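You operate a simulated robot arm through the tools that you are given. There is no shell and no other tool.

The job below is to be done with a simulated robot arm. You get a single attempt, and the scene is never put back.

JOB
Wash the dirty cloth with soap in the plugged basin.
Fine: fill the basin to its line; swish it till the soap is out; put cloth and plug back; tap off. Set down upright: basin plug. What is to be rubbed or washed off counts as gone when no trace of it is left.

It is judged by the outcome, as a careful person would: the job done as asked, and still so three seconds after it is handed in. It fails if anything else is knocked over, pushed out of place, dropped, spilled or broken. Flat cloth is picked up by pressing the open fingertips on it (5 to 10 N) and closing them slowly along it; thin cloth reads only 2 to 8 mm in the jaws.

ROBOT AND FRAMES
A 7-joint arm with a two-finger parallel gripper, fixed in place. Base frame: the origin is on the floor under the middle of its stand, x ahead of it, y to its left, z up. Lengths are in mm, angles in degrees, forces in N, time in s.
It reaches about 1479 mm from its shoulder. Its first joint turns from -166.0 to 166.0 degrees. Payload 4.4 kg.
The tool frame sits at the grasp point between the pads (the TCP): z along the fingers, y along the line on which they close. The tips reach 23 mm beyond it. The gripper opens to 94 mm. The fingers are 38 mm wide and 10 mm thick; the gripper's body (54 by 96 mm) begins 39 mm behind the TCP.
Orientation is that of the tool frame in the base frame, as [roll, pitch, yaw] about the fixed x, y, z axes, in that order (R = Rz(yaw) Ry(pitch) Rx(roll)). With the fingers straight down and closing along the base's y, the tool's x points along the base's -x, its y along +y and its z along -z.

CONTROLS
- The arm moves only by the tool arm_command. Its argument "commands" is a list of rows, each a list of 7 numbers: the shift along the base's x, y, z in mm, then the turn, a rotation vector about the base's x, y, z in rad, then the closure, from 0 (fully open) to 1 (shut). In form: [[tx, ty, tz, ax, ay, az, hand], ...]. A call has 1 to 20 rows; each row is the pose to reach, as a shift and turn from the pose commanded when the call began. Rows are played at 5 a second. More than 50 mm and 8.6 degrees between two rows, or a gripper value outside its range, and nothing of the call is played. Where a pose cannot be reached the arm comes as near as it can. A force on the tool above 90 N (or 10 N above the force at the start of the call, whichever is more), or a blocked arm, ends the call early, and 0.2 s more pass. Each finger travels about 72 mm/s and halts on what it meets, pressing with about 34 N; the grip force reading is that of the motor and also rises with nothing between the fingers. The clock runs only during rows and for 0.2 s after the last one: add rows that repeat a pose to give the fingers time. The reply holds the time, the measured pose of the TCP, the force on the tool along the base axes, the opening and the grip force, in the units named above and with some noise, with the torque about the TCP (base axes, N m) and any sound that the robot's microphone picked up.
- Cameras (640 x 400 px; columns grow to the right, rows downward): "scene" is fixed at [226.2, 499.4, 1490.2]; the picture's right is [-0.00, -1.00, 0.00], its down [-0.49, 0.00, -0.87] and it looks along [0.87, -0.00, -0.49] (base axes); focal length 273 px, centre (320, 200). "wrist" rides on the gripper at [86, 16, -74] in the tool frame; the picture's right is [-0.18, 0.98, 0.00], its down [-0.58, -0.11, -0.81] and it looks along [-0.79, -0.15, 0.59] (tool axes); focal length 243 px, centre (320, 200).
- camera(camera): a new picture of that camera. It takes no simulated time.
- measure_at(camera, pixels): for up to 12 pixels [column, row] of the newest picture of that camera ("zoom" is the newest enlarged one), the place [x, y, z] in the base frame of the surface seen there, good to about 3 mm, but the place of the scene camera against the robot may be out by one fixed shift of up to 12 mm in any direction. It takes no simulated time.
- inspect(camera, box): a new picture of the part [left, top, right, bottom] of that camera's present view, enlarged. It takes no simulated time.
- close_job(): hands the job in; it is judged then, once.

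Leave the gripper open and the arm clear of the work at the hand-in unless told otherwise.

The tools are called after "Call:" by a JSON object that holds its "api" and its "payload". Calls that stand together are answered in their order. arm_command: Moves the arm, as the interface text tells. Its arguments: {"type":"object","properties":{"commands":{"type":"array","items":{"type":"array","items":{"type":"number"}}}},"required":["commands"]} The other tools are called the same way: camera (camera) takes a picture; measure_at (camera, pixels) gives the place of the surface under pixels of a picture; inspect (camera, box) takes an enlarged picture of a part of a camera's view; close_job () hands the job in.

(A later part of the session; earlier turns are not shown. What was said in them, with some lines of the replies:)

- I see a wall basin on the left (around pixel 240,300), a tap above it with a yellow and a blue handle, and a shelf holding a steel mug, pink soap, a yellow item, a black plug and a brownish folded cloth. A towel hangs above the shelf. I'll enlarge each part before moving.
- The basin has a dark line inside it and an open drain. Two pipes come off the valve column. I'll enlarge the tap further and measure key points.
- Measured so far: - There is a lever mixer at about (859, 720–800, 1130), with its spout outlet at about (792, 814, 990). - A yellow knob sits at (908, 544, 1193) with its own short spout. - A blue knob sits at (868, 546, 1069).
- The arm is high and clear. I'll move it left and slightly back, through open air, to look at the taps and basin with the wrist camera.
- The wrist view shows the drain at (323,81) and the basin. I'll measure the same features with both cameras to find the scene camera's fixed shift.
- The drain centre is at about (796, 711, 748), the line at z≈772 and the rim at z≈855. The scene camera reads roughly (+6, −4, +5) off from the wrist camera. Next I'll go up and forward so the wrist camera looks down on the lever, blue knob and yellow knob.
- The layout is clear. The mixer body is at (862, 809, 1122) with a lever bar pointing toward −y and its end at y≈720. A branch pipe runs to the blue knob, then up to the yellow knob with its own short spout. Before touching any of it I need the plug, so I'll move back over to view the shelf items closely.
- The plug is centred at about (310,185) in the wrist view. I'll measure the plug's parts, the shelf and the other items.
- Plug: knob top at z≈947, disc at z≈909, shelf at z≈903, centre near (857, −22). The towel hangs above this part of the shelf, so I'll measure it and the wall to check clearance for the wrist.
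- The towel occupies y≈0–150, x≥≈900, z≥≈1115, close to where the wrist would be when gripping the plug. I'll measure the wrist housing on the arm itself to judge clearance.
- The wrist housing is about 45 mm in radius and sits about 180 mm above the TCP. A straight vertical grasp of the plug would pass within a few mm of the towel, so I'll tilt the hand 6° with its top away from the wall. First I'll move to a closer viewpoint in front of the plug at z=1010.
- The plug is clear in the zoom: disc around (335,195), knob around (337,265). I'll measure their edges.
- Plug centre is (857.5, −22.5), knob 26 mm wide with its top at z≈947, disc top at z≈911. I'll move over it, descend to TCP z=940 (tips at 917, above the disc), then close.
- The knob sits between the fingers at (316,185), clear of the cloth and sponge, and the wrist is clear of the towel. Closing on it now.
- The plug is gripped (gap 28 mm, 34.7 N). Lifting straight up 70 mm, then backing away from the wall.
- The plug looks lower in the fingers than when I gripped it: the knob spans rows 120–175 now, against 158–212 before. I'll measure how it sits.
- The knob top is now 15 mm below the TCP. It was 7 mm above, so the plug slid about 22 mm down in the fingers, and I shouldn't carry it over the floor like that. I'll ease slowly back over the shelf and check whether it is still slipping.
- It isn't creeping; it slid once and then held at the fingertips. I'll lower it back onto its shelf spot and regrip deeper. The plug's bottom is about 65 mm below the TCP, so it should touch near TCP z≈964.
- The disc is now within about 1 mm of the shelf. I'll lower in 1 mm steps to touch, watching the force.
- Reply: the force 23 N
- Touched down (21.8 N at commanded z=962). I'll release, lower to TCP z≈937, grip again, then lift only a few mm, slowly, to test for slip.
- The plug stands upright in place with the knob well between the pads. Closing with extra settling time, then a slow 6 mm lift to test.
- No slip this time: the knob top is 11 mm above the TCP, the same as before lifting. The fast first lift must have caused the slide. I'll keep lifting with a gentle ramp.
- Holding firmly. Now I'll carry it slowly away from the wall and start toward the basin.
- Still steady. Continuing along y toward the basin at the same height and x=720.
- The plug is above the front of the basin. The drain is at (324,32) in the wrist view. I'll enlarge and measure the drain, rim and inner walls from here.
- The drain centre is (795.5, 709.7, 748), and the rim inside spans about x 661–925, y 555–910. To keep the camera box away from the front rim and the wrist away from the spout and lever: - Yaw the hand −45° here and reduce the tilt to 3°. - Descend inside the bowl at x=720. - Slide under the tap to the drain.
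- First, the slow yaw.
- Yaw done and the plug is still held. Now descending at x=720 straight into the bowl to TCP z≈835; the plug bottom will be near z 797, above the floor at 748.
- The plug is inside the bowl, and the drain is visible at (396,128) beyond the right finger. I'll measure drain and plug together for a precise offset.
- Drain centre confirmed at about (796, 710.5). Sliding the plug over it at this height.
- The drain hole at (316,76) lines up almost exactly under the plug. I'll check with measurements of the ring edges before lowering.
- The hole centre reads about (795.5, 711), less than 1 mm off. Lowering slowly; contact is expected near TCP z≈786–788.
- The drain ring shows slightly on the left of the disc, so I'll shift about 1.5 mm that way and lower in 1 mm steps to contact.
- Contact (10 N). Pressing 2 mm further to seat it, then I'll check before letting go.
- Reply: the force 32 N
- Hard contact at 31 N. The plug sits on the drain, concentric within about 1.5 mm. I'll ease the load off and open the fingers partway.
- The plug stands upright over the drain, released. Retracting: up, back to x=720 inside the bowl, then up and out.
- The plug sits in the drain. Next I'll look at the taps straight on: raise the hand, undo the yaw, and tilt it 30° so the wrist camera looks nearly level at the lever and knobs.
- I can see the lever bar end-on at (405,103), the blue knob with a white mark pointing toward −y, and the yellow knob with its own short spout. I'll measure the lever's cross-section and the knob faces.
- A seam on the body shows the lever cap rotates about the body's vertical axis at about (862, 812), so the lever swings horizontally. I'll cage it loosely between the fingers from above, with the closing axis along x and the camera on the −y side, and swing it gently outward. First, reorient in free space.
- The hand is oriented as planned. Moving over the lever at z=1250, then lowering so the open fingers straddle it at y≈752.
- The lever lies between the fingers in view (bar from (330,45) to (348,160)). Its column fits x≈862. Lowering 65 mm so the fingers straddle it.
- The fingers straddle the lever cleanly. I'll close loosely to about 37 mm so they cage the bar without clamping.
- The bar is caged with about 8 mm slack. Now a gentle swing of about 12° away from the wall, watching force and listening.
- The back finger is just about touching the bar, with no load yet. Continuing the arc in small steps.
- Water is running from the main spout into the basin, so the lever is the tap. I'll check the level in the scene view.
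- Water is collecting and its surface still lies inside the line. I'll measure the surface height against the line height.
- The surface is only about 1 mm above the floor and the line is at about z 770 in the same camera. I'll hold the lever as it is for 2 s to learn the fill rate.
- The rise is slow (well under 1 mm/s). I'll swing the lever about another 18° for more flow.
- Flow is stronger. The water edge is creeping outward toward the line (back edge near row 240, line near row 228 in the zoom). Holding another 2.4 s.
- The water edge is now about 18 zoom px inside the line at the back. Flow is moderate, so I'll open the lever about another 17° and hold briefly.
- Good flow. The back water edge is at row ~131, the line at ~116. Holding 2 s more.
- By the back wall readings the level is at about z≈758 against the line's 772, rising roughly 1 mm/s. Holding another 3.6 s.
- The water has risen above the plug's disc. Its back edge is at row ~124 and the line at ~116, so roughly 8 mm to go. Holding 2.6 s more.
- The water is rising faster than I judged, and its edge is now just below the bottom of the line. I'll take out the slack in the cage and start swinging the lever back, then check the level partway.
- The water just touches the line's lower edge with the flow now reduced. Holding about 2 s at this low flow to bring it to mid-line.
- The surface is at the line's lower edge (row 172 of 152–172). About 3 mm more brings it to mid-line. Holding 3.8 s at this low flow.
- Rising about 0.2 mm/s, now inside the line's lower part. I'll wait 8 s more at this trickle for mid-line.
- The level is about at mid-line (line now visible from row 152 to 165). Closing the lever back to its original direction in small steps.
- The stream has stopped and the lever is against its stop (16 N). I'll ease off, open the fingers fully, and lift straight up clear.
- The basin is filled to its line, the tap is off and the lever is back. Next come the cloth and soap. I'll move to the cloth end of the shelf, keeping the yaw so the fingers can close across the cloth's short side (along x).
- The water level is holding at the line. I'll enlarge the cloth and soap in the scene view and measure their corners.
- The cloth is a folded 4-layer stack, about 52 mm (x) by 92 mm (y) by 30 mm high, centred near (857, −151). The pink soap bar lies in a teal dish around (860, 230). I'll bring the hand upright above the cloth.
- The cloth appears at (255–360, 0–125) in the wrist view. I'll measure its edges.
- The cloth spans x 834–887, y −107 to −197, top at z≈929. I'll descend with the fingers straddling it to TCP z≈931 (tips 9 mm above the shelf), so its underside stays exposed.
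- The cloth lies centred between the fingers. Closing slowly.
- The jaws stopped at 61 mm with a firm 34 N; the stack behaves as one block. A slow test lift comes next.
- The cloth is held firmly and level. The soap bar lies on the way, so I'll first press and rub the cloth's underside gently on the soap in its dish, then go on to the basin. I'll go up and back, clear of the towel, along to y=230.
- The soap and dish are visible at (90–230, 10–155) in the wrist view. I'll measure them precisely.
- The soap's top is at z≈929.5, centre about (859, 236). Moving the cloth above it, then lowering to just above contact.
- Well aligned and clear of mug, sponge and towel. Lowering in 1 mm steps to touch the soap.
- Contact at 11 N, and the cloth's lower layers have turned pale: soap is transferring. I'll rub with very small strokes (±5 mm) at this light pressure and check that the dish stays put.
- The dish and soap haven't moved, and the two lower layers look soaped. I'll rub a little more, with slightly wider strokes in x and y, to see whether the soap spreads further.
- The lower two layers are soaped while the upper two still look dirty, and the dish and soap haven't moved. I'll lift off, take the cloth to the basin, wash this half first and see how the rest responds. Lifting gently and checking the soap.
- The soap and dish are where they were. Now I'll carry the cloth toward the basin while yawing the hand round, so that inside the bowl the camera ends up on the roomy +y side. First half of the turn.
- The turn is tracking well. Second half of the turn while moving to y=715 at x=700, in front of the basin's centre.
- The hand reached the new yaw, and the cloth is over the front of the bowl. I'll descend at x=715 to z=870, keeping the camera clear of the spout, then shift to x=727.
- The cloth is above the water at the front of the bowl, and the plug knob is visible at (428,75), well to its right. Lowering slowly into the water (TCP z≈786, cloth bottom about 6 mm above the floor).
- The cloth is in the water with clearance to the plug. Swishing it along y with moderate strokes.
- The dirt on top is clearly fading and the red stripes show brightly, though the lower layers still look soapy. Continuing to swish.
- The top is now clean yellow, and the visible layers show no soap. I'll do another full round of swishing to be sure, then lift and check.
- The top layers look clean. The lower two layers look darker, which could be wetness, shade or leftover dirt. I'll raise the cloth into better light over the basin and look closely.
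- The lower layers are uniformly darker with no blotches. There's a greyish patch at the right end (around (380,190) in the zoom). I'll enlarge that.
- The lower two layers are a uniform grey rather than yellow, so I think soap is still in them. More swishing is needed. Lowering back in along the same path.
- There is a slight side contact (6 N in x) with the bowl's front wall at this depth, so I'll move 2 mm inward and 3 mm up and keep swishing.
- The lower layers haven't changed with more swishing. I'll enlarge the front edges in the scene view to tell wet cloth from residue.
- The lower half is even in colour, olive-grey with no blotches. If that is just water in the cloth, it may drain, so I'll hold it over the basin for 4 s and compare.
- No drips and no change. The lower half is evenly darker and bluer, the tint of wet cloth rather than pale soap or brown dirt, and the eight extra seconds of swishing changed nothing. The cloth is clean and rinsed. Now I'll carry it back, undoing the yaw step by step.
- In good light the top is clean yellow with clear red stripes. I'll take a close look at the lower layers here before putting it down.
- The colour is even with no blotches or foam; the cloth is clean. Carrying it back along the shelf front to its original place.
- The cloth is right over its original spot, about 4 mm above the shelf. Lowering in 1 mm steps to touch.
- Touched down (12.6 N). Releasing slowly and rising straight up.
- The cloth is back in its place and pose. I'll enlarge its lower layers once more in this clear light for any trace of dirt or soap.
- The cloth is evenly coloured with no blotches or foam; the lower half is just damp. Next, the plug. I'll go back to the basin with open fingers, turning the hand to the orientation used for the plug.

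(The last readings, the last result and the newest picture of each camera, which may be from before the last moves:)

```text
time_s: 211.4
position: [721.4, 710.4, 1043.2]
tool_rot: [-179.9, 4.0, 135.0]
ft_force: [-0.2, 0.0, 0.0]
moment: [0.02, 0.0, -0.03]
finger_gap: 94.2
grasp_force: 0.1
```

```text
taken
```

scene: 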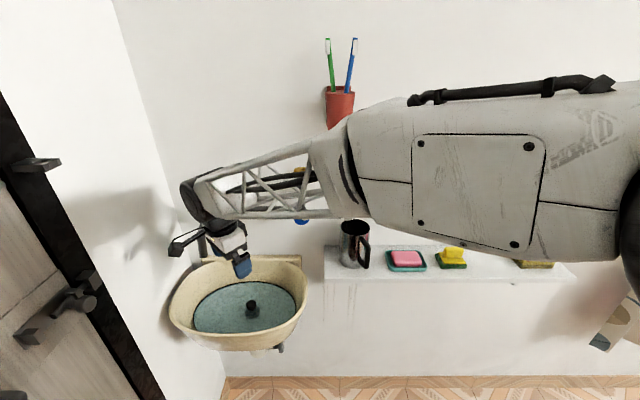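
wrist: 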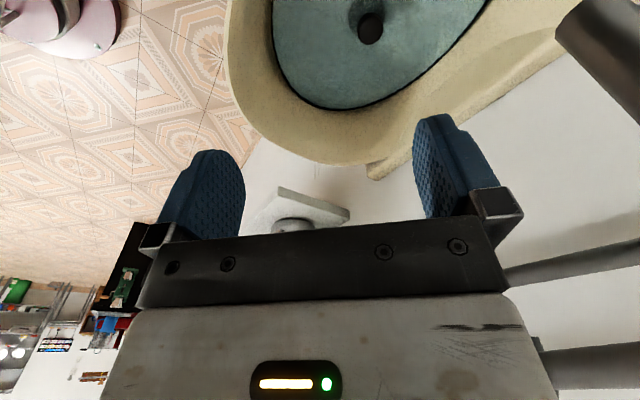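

In position over the front of the bowl. Descending at x=720 with the fingers at a 56 mm gap, as when I released the plug.

Call:
{"api": "arm_command", "payload": {"commands": [[0, 0, -10, 0, 0, 0, 0.2], [0, 0, -30, 0, 0, 0, 0.4], [0, 0, -55, 0, 0, 0, 0.4], [0, 0, -80, 0, 0, 0, 0.4], [0, 0, -105, 0, 0, 0, 0.4], [0, 0, -130, 0, 0, 0, 0.4], [0, 0, -155, 0, 0, 0, 0.4], [0, 0, -178, 0, 0, 0, 0.4], [0, 0, -195, 0, 0, 0, 0.4], [0, 0, -203, 0, 0, 0, 0.4], [0, 0, -203, 0, 0, 0, 0.4]]}}

Call:
{"api": "camera", "payload": {"camera": "wrist"}}

Call:
{"api": "inspect", "payload": {"camera": "wrist", "box": [300, 60, 500, 220]}}

```text
time_s: 213.8
position: [720.1, 710.2, 839.9]
tool_rot: [-180.0, 4.1, 135.0]
ft_force: [0.2, -1.0, 0.2]
moment: [0.0, 0.02, 0.0]
finger_gap: 56.4
grasp_force: 0.0
```

```text
taken
```

wrist: 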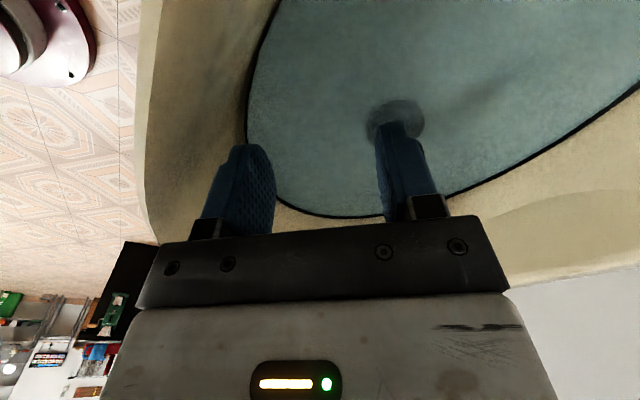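

```text
2.50 times, centred on (400, 140) of wrist
```

zoom: 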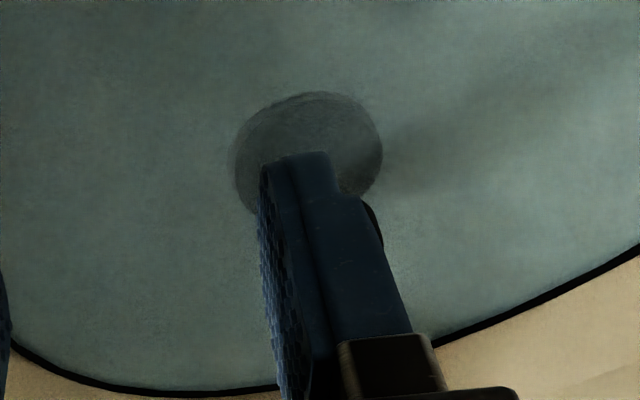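

The fingers (tips at z≈817) are above the knob top (795). Sliding back to x=794.5, y=710, where I released it.

Call:
{"api": "arm_command", "payload": {"commands": [[10, 0, 0, 0, 0, 0, 0.4], [28, 0, 0, 0, 0, 0, 0.4], [46, -0.5, 0, 0, 0, 0, 0.4], [62, -1, 0, 0, 0, 0, 0.4], [72, -1, 0, 0, 0, 0, 0.4], [74.5, -1, 0, 0, 0, 0, 0.4], [74.5, -1, 0, 0, 0, 0, 0.4]]}}

Call:
{"api": "camera", "payload": {"camera": "wrist"}}

Call:
{"api": "inspect", "payload": {"camera": "wrist", "box": [220, 40, 420, 220]}}

Call:
{"api": "measure_at", "payload": {"camera": "wrist", "pixels": [[318, 115], [318, 130], [305, 120], [330, 120], [318, 140]]}}

```text
time_s: 215.4
position: [796.5, 710.3, 839.7]
tool_rot: [-180.0, 4.1, 135.0]
ft_force: [-0.2, 0.1, 0.6]
moment: [-0.01, 0.0, -0.02]
finger_gap: 56.3
grasp_force: 0.0
```

```text
taken
```

wrist: 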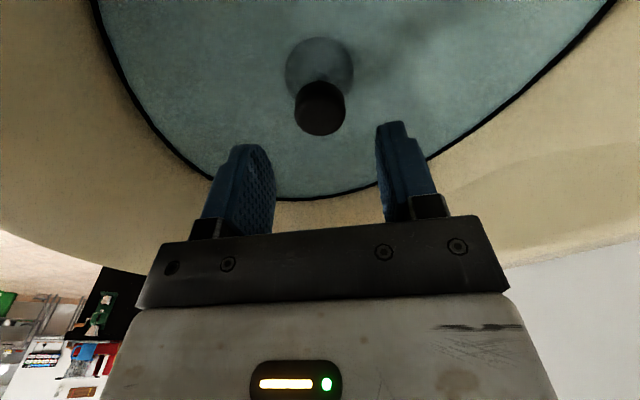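

```text
2.22 times, centred on (320, 130) of wrist
```

zoom: 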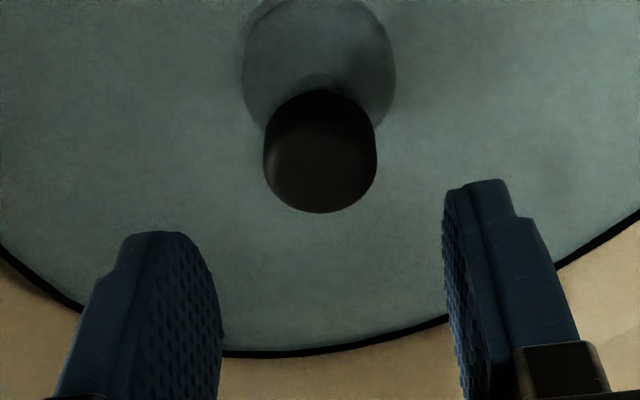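

```text
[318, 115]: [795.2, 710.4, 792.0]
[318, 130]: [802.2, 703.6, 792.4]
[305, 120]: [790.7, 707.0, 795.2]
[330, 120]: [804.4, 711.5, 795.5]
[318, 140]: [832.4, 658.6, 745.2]
```

The knob is centred between the fingers (col 320) with its top at z≈795. Descending to TCP z=786, tips just above the disc.

Call:
{"api": "arm_command", "payload": {"commands": [[0.5, 0, -10, 0, 0, 0, 0.4], [1, 0, -22, 0, 0, 0, 0.4], [1, 0, -34, 0, 0, 0, 0.4], [1, 0, -44, 0, 0, 0, 0.4], [1, 0, -51, 0, 0, 0, 0.4], [1, 0, -54, 0, 0, 0, 0.4], [1, 0, -54, 0, 0, 0, 0.4]]}}

Call:
{"api": "inspect", "payload": {"camera": "wrist", "box": [220, 60, 420, 240]}}

```text
time_s: 217.0
position: [796.5, 711.0, 785.7]
tool_rot: [179.9, 4.1, 134.9]
ft_force: [0.7, 0.7, -0.9]
moment: [0.01, 0.02, -0.02]
finger_gap: 56.1
grasp_force: 0.0
```

```text
2.22 times, centred on (320, 150) of wrist
```

zoom: 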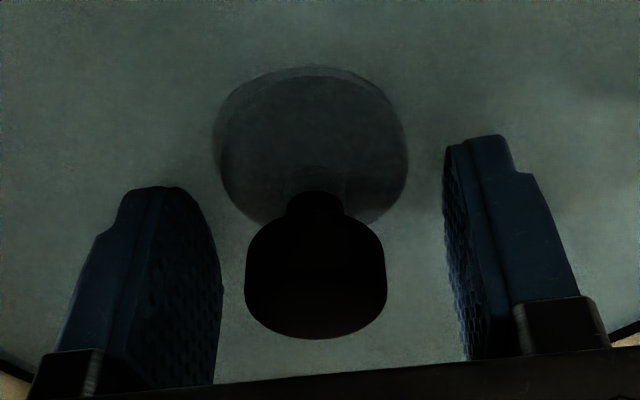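

Knob is well between the fingers. Closing slowly, letting the grip settle, then a slow start to the lift.

Call:
{"api": "arm_command", "payload": {"commands": [[0, 0, 0, 0, 0, 0, 0.55], [0, 0, 0, 0, 0, 0, 0.68], [0, 0, 0, 0, 0, 0, 0.8], [0, 0, 0, 0, 0, 0, 1], [0, 0, 0, 0, 0, 0, 1], [0, 0, 0, 0, 0, 0, 1], [0, 0, 0, 0, 0, 0, 1], [0, 0, 1, 0, 0, 0, 1], [0, 0, 2, 0, 0, 0, 1], [0, 0, 3, 0, 0, 0, 1], [0, 0, 5, 0, 0, 0, 1], [0, 0, 8, 0, 0, 0, 1]]}}

Call:
{"api": "inspect", "payload": {"camera": "wrist", "box": [220, 60, 420, 240]}}

Call:
{"api": "camera", "payload": {"camera": "scene"}}

```text
time_s: 219.6
position: [796.9, 710.8, 792.5]
tool_rot: [-180.0, 4.1, 135.1]
ft_force: [-0.2, 0.0, -0.3]
moment: [0.0, -0.02, -0.01]
finger_gap: 28.3
grasp_force: 33.9
```

```text
2.22 times, centred on (320, 150) of wrist
```

zoom: 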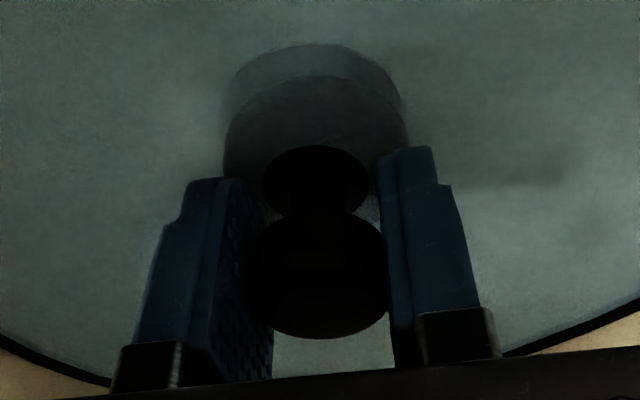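

```text
taken
```

scene: 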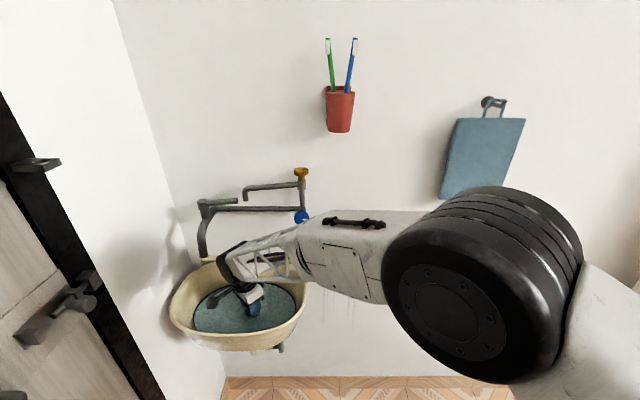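

The plug is gripped (28 mm gap) and lifted off the drain. Continuing up gently to z≈838.

Call:
{"api": "arm_command", "payload": {"commands": [[0, 0, 2, 0, 0, 0, 1], [0, 0, 5, 0, 0, 0, 1], [0, 0, 9, 0, 0, 0, 1], [0, 0, 14, 0, 0, 0, 1], [0, 0, 20, 0, 0, 0, 1], [0, 0, 27, 0, 0, 0, 1], [0, 0, 34, 0, 0, 0, 1], [0, 0, 40, 0, 0, 0, 1], [0, 0, 44, 0, 0, 0, 1], [0, 0, 46, 0, 0, 0, 1], [0, 0, 46, 0, 0, 0, 1]]}}

Call:
{"api": "camera", "payload": {"camera": "wrist"}}

Call:
{"api": "measure_at", "payload": {"camera": "wrist", "pixels": [[318, 200], [318, 190], [318, 120], [318, 105]]}}

```text
time_s: 222.0
position: [795.3, 709.5, 839.6]
tool_rot: [180.0, 4.1, 135.0]
ft_force: [0.4, -0.8, -0.3]
moment: [-0.02, 0.02, 0.04]
finger_gap: 28.0
grasp_force: 34.1
```

```text
taken
```

wrist: 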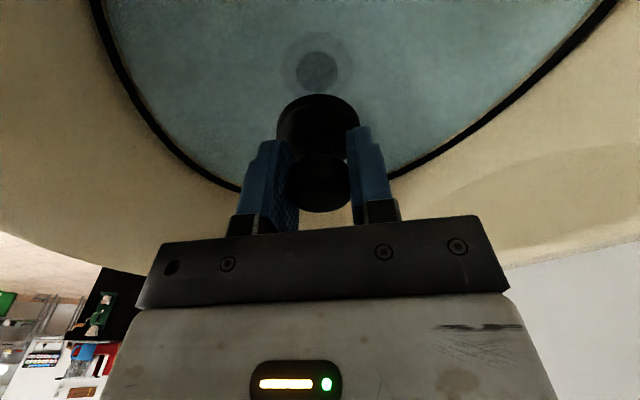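

```text
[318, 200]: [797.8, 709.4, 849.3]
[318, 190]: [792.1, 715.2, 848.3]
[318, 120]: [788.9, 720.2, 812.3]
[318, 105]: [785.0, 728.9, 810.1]
```

The plug is held firmly and the water has begun draining. Sliding forward to x=720, then up out of the bowl, slowly.

Call:
{"api": "arm_command", "payload": {"commands": [[-2, 0, 0, 0, 0, 0, 1], [-6, 0, 0, 0, 0, 0, 1], [-12, 0, 0, 0, 0, 0, 1], [-20, 0, 0, 0, 0, 0, 1], [-30, 0, 0, 0, 0, 0, 1], [-41, 0, 0, 0, 0, 0, 1], [-52, 0, 1, 0, 0, 0, 1], [-62, 0.5, 4, 0, 0, 0, 1], [-70, 1, 9, 0, 0, 0, 1], [-74, 1, 16, 0, 0, 0, 1], [-75.5, 1, 25, 0, 0, 0, 1], [-75.5, 1, 36, 0, 0, 0, 1], [-75.5, 1, 48, 0, 0, 0, 1], [-75.5, 1, 61, 0, 0, 0, 1], [-75.5, 1, 75, 0, 0, 0, 1], [-75.5, 1, 89, 0, 0, 0, 1], [-75.5, 1, 103, 0, 0, 0, 1], [-75.5, 1, 116, 0, 0, 0, 1], [-75.5, 1, 128, 0, 0, 0, 1], [-75.5, 1, 138, 0, 0, 0, 1]]}}

Call:
{"api": "arm_command", "payload": {"commands": [[0, 0, 9, 0, 0, 0, 1], [0, 0, 19, 0, 0, 0, 1], [0, 0, 30, 0, 0, 0, 1], [0, 0, 41, 0, 0, 0, 1], [0, 0, 51, 0, 0, 0, 1], [0, 0, 59, 0, 0, 0, 1], [0, 0, 64, 0, 0, 0, 1], [0, 0, 65, 0, 0, 0, 1]]}}

Call:
{"api": "camera", "payload": {"camera": "wrist"}}

Call:
{"api": "inspect", "payload": {"camera": "scene", "box": [150, 180, 330, 360]}}

```text
time_s: 226.2
position: [719.8, 712.7, 978.3]
tool_rot: [-180.0, 4.1, 135.0]
ft_force: [-0.4, -0.5, -1.6]
moment: [-0.01, -0.02, -0.02]
finger_gap: 28.2
grasp_force: 33.8
```

```text
time_s: 228.0
position: [718.9, 711.0, 1042.4]
tool_rot: [179.9, 4.2, 135.1]
ft_force: [-0.6, -0.5, -1.1]
moment: [-0.02, -0.03, 0.02]
finger_gap: 28.1
grasp_force: 33.8
```

```text
taken
```

wrist: 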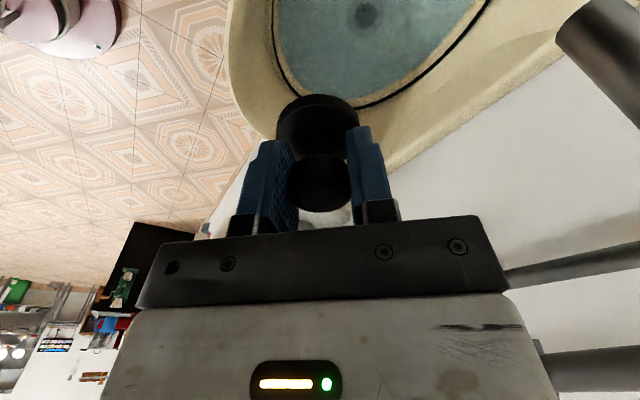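

```text
2.22 times, centred on (240, 270) of scene
```

zoom: 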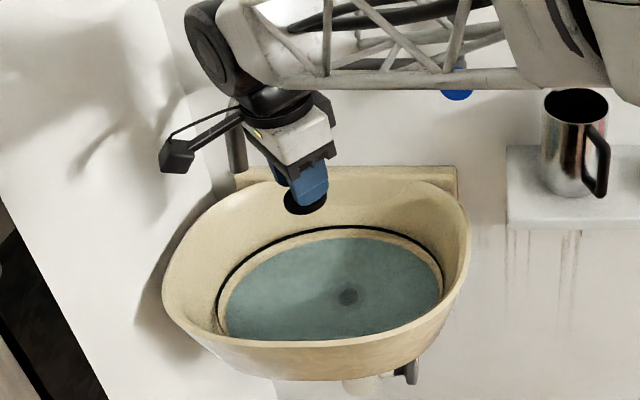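

The basin is draining and the plug is held. Now I'll unwind the 45° yaw while moving along y back toward the plug's place on the shelf, gently.

Call:
{"api": "arm_command", "payload": {"commands": [[0, -3, 0, 0, 0, 0.03, 1], [0, -9, 0, 0, 0, 0.09, 1], [0, -18, 0, 0, 0, 0.16, 1], [0, -30, 0, 0, 0, 0.23, 1], [0, -45, 0, 0, 0, 0.3, 1], [0, -63, 0, 0, 0, 0.37, 1], [0, -84, 0, 0, 0, 0.44, 1], [0, -107, 0, 0, 0, 0.51, 1], [0, -131, 0, 0, 0, 0.58, 1], [0, -155, 0, 0, 0, 0.65, 1], [0, -179, 0, 0, 0, 0.71, 1], [0, -203, 0, 0, 0, 0.76, 1], [0, -227, 0, 0, 0, 0.7854, 1], [0, -251, 0, 0, 0, 0.7854, 1], [0, -275, 0, 0, 0, 0.7854, 1], [0, -299, 0, 0, 0, 0.7854, 1], [0, -321, 0, 0, 0, 0.7854, 1], [0, -340, 0, 0, 0, 0.7854, 1], [0, -354, 0, 0, 0, 0.7854, 1], [0, -362, 0, 0, 0, 0.7854, 1]]}}

Call:
{"api": "arm_command", "payload": {"commands": [[0, -6, 0, 0, 0, 0, 1], [0, -15, 0, 0, 0, 0, 1], [0, -27, 0, 0, 0, 0, 1], [0, -43, 0, 0, 0, 0, 1], [0, -62, 0, 0, 0, 0, 1], [0, -84, 0, 0, 0, 0, 1], [0, -108, 0, 0, 0, 0, 1], [0, -132, 0, 0, 0, 0, 1], [0, -156, 0, 0, 0, 0, 1], [0, -180, 0, 0, 0, 0, 1], [0, -204, 0, 0, 0, 0, 1], [0, -228, 0, 0, 0, 0, 1], [0, -252, 0, 0, 0, 0, 1], [0, -276, 0, 0, 0, 0, 1], [0, -299, 0, 0, 0, 0, 1], [0, -320, 0, 0, 0, 0, 1], [0, -338, 0, 0, 0, 0, 1], [0, -352, 0, 0, 0, 0, 1], [0, -364, 0, 0, 0, 0, 1], [0, -371.5, 0, 0, 0, 0, 1]]}}

Call:
{"api": "camera", "payload": {"camera": "wrist"}}

Call:
{"api": "camera", "payload": {"camera": "scene"}}

```text
time_s: 232.2
position: [720.0, 348.8, 1043.7]
tool_rot: [-180.0, 4.1, 180.0]
ft_force: [0.7, 0.6, -0.6]
moment: [0.0, 0.0, -0.01]
finger_gap: 28.0
grasp_force: 33.9
```

```text
time_s: 236.4
position: [719.3, -24.3, 1042.0]
tool_rot: [180.0, 4.1, -180.0]
ft_force: [0.3, -0.6, -0.4]
moment: [-0.01, -0.03, -0.01]
finger_gap: 28.1
grasp_force: 34.1
```

```text
taken
```

wrist: 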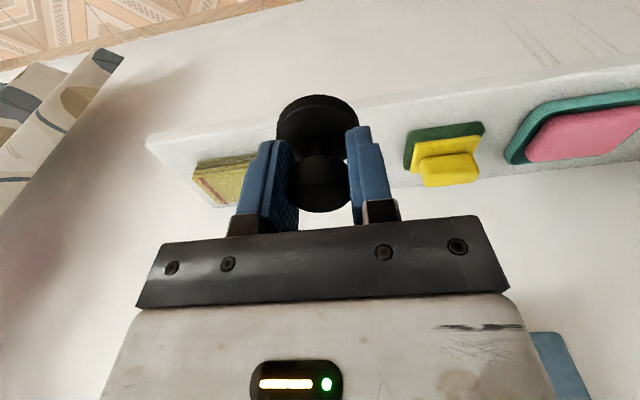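

```text
taken
```

scene: 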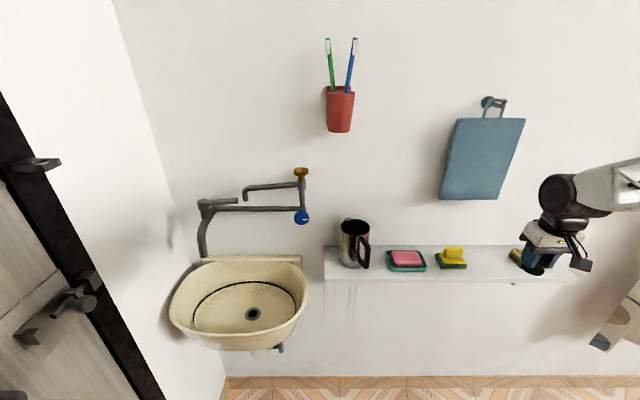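

The basin has drained and the plug is steady. Moving in over its original place (857.5, −22.5), then down to just above the shelf.

Call:
{"api": "arm_command", "payload": {"commands": [[3, 0, 0, 0, 0, 0, 1], [9, 0, 0, 0, 0, 0, 1], [18, 0, 0, 0, 0, 0, 1], [30, 0, 0, 0, 0, 0, 1], [44, 0, 0, 0, 0, 0, 1], [59, 0, 0, 0, 0, 0, 1], [74, 0, 0, 0, 0, 0, 1], [89, 0, 0, 0, 0, 0, 1], [104, 0, 0, 0, 0, 0, 1], [117, 0, 0, 0, 0, 0, 1], [127, 0, 0, 0, 0, 0, 1], [134, 0, 0, 0, 0, 0, 1], [137, 0, 0, 0, 0, 0, 1], [137.5, 0, 0, 0, 0, 0, 1]]}}

Call:
{"api": "arm_command", "payload": {"commands": [[0, 0, -2, 0, 0, 0, 1], [0, 0, -6, 0, 0, 0, 1], [0, 0, -12, 0, 0, 0, 1], [0, 0, -20, 0, 0, 0, 1], [0, 0, -30, 0, 0, 0, 1], [0, 0, -41, 0, 0, 0, 1], [0, 0, -52, 0, 0, 0, 1], [0, 0, -63, 0, 0, 0, 1], [0, 0, -74, 0, 0, 0, 1], [0, 0, -84, 0, 0, 0, 1], [0, 0, -92, 0, 0, 0, 1], [0, 0, -98, 0, 0, 0, 1], [0, 0, -101, 0, 0, 0, 1], [0, 0, -102, 0, 0, 0, 1]]}}

Call:
{"api": "camera", "payload": {"camera": "wrist"}}

Call:
{"api": "inspect", "payload": {"camera": "scene", "box": [420, 170, 580, 290]}}

Call:
{"api": "measure_at", "payload": {"camera": "wrist", "pixels": [[318, 200], [318, 120], [318, 105], [318, 98], [250, 100], [390, 110]]}}

```text
time_s: 239.4
position: [859.7, -22.6, 1043.3]
tool_rot: [180.0, 4.1, 180.0]
ft_force: [-0.1, 0.0, -0.9]
moment: [0.03, -0.01, -0.01]
finger_gap: 28.2
grasp_force: 33.7
```

```text
time_s: 242.4
position: [858.2, -22.8, 940.5]
tool_rot: [-179.9, 4.1, -180.0]
ft_force: [-0.7, 0.5, -0.8]
moment: [-0.01, 0.02, 0.03]
finger_gap: 28.2
grasp_force: 33.9
```

```text
taken
```

wrist: 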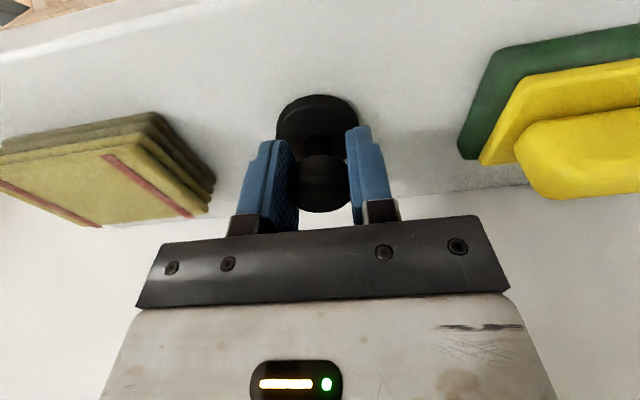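

```text
3.33 times, centred on (500, 230) of scene
```

zoom: 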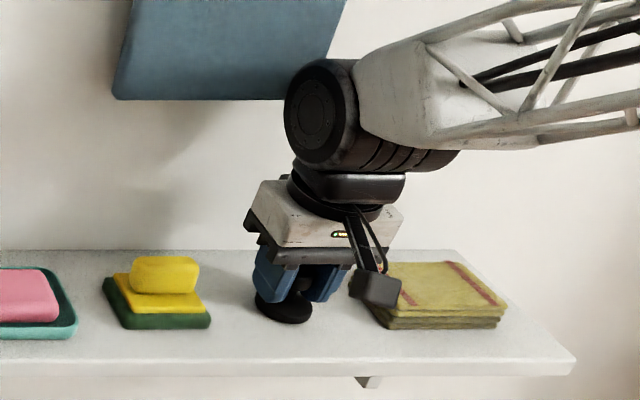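

```text
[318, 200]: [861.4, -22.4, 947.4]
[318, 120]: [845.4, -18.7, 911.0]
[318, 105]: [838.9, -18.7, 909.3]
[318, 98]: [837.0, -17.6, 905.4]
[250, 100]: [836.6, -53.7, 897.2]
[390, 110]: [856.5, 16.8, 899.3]
```

The plug is upright over its original spot and almost touching (disc top at 911, as originally). Lowering in 1 mm steps.

Call:
{"api": "arm_command", "payload": {"commands": [[0, 0, -1, 0, 0, 0, 1], [0, 0, -2, 0, 0, 0, 1], [0, 0, -2, 0, 0, 0, 1]]}}

```text
time_s: 243.2
position: [859.9, -22.3, 939.2]
tool_rot: [179.9, 4.2, -180.0]
ft_force: [-6.8, 1.5, 18.6]
moment: [0.38, 0.22, 0.09]
finger_gap: 28.2
grasp_force: 33.9
```

Touched down (18.6 N). Easing off, opening slowly, and checking that it stands upright.

Call:
{"api": "arm_command", "payload": {"commands": [[0, 0, 0.6, 0, 0, 0, 1], [0, 0, 0.8, 0, 0, 0, 0.68], [0, 0, 0.8, 0, 0, 0, 0.6], [0, 0, 0.8, 0, 0, 0, 0.5], [0, 0, 0.8, 0, 0, 0, 0.4], [0, 0, 0.8, 0, 0, 0, 0.4]]}}

Call:
{"api": "camera", "payload": {"camera": "wrist"}}

```text
time_s: 244.6
position: [858.5, -21.3, 939.6]
tool_rot: [179.8, 4.1, -179.9]
ft_force: [0.1, 0.8, -1.0]
moment: [-0.02, -0.04, 0.0]
finger_gap: 56.3
grasp_force: 0.1
```

```text
taken
```

wrist: 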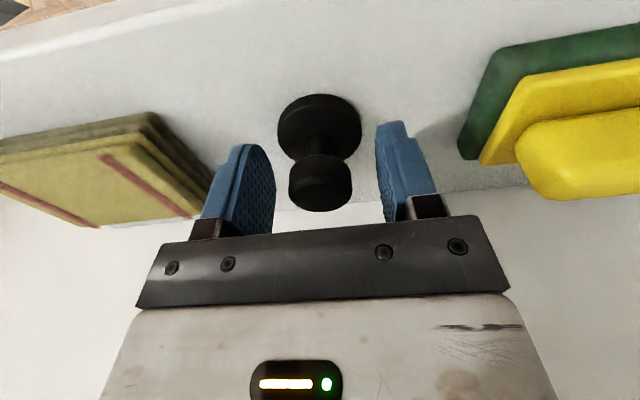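

The plug stands upright on the shelf, free of the fingers. Rising straight up, then backing away with the gripper open.

Call:
{"api": "arm_command", "payload": {"commands": [[0, 0, 8, 0, 0, 0, 0.4], [0, 0, 25, 0, 0, 0, 0.4], [0, 0, 50, 0, 0, 0, 0.4], [0, 0, 75, 0, 0, 0, 0.3], [-20, 0, 95, 0, 0, 0, 0.15], [-55, 0, 110, 0, 0, 0, 0], [-95, 0, 120, 0, 0, 0, 0], [-135, 0, 130, 0, 0, 0, 0], [-175, 0, 140, 0, 0, 0, 0], [-215, 0, 150, 0, 0, 0, 0], [-240, 0, 150, 0, 0, 0, 0]]}}

Call:
{"api": "camera", "payload": {"camera": "scene"}}

Call:
{"api": "inspect", "payload": {"camera": "scene", "box": [320, 200, 580, 300]}}

Call:
{"api": "inspect", "payload": {"camera": "scene", "box": [150, 150, 330, 360]}}

Call:
{"api": "camera", "payload": {"camera": "wrist"}}

```text
time_s: 247.0
position: [616.1, -23.3, 1090.4]
tool_rot: [-180.0, 4.1, -179.9]
ft_force: [-0.2, 0.5, -0.1]
moment: [-0.03, -0.03, 0.01]
finger_gap: 93.8
grasp_force: 0.1
```

```text
taken
```

scene: 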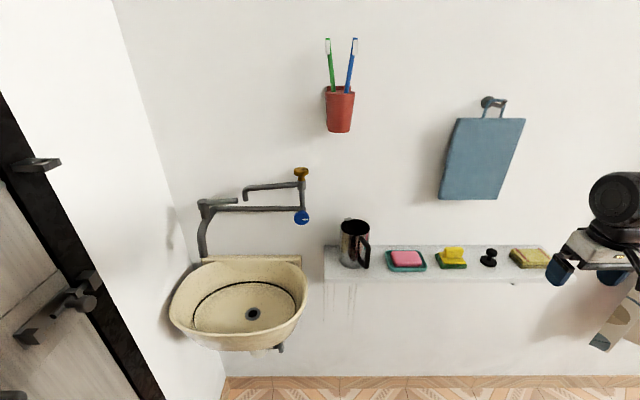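

```text
2.46 times, centred on (450, 250) of scene
```

zoom: 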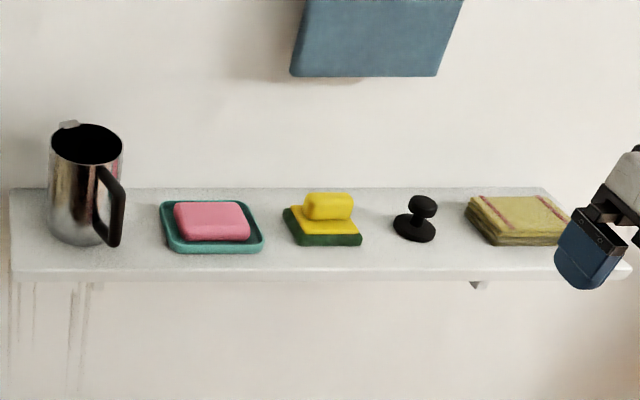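

```text
1.90 times, centred on (240, 255) of scene
```

zoom: 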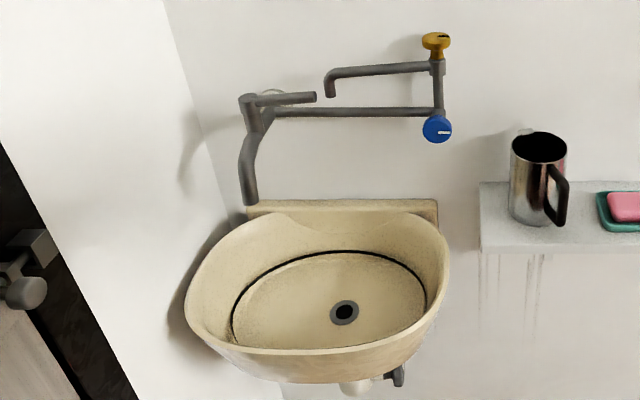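

```text
taken
```

wrist: 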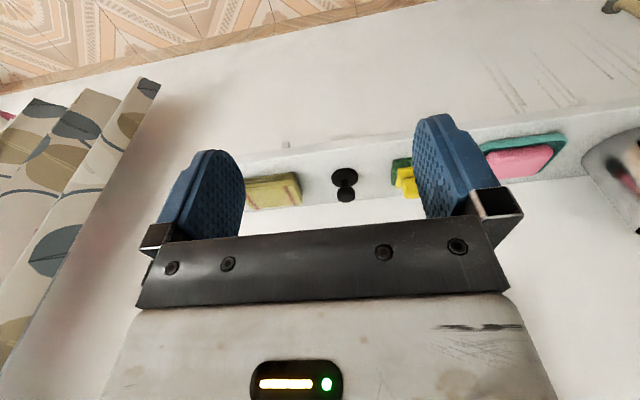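

Everything is in its place: plug upright, cloth back, lever closed, basin drained. I'll move the arm further clear and check the cloth and surroundings once more.

Call:
{"api": "arm_command", "payload": {"commands": [[-10, 0, 20, 0, 0, 0, 0], [-30, 0, 50, 0, 0, 0, 0], [-50, 0, 80, 0, 0, 0, 0], [-70, 0, 110, 0, 0, 0, 0], [-90, 0, 140, 0, 0, 0, 0], [-100, 0, 160, 0, 0, 0, 0], [-100, 0, 160, 0, 0, 0, 0], [-100, 0, 160, 0, 0, 0, 0], [-100, 0, 160, 0, 0, 0, 0], [-100, 0, 160, 0, 0, 0, 0]]}}

Call:
{"api": "camera", "payload": {"camera": "scene"}}

Call:
{"api": "inspect", "payload": {"camera": "scene", "box": [490, 235, 580, 285]}}

Call:
{"api": "inspect", "payload": {"camera": "scene", "box": [375, 235, 475, 285]}}

Call:
{"api": "inspect", "payload": {"camera": "scene", "box": [506, 248, 556, 276]}}

```text
time_s: 249.2
position: [517.8, -20.2, 1249.0]
tool_rot: [-180.0, 4.0, -180.0]
ft_force: [0.6, 0.6, -0.7]
moment: [0.01, 0.05, 0.02]
finger_gap: 94.1
grasp_force: 0.1
```

```text
taken
```

scene: 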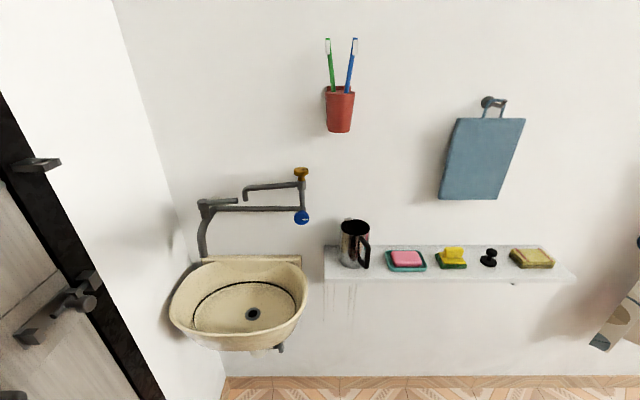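

```text
7.11 times, centred on (535, 260) of scene
```

zoom: 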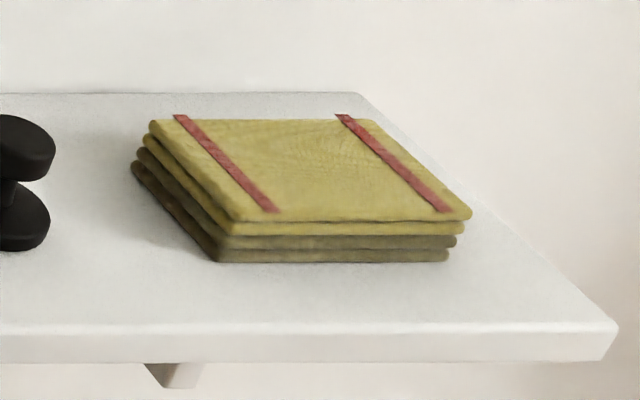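

```text
6.40 times, centred on (425, 260) of scene
```

zoom: 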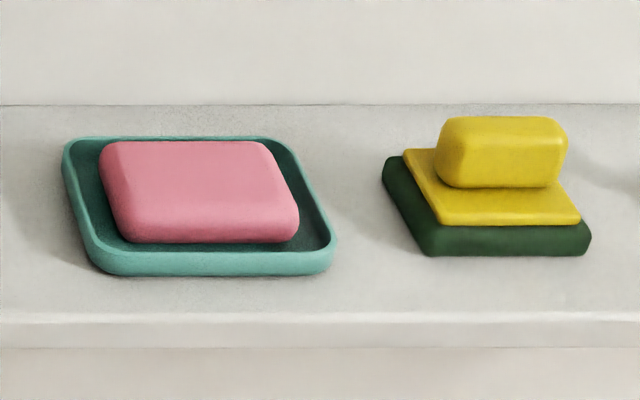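

```text
12.80 times, centred on (531, 262) of scene
```

zoom: 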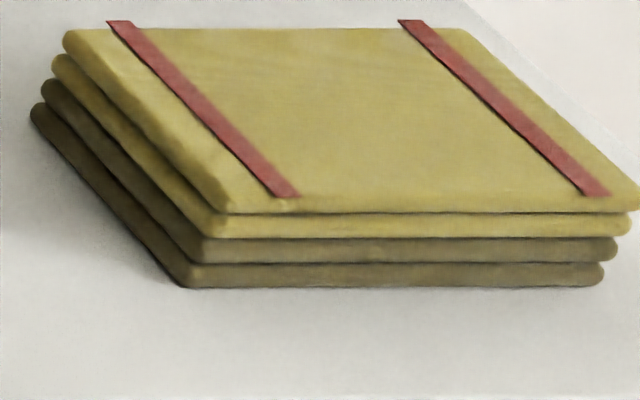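

Final check:
- **Cloth:** clean and back in its place, with the lower half still damp.
- **Plug:** upright at its original spot on the shelf.
- **Soap, dish, sponge and mug:** soap, dish and sponge match their first pictures, and the mug was never touched.
- **Tap:** lever closed, with no stream.
- **Basin:** drained, and I see no water outside it.
- **Arm:** gripper open and clear of the work.

Handing in.

Call:
{"api": "close_job", "payload": {}}

```text
The job is handed in.
```

I washed the cloth with soap in the plugged basin and handed the job in; I haven't seen the judgement.

- **Basin:** I plugged it, filled it to about the middle of its line and turned the tap off. It drained when I pulled the plug.
- **Cloth:** I rubbed it on the soap bar and swished it until no blotches or suds showed on the top or sides. I never saw its underside. It is back in its place on the shelf. The lower two layers look darker than the upper two. I take that to be damp cloth, because about eight more seconds of swishing did not change the colour.
- **Plug:** It is standing upright at its original spot on the shelf. On my first lift it slid about 22 mm in the fingers. It did not fall, and I set it down and gripped it again before carrying it.
- **Everything else:** The soap, its dish and the sponge are where they were, and I didn't touch the mug. I saw no water outside the basin.

The gripper is open and the arm is clear of the work.
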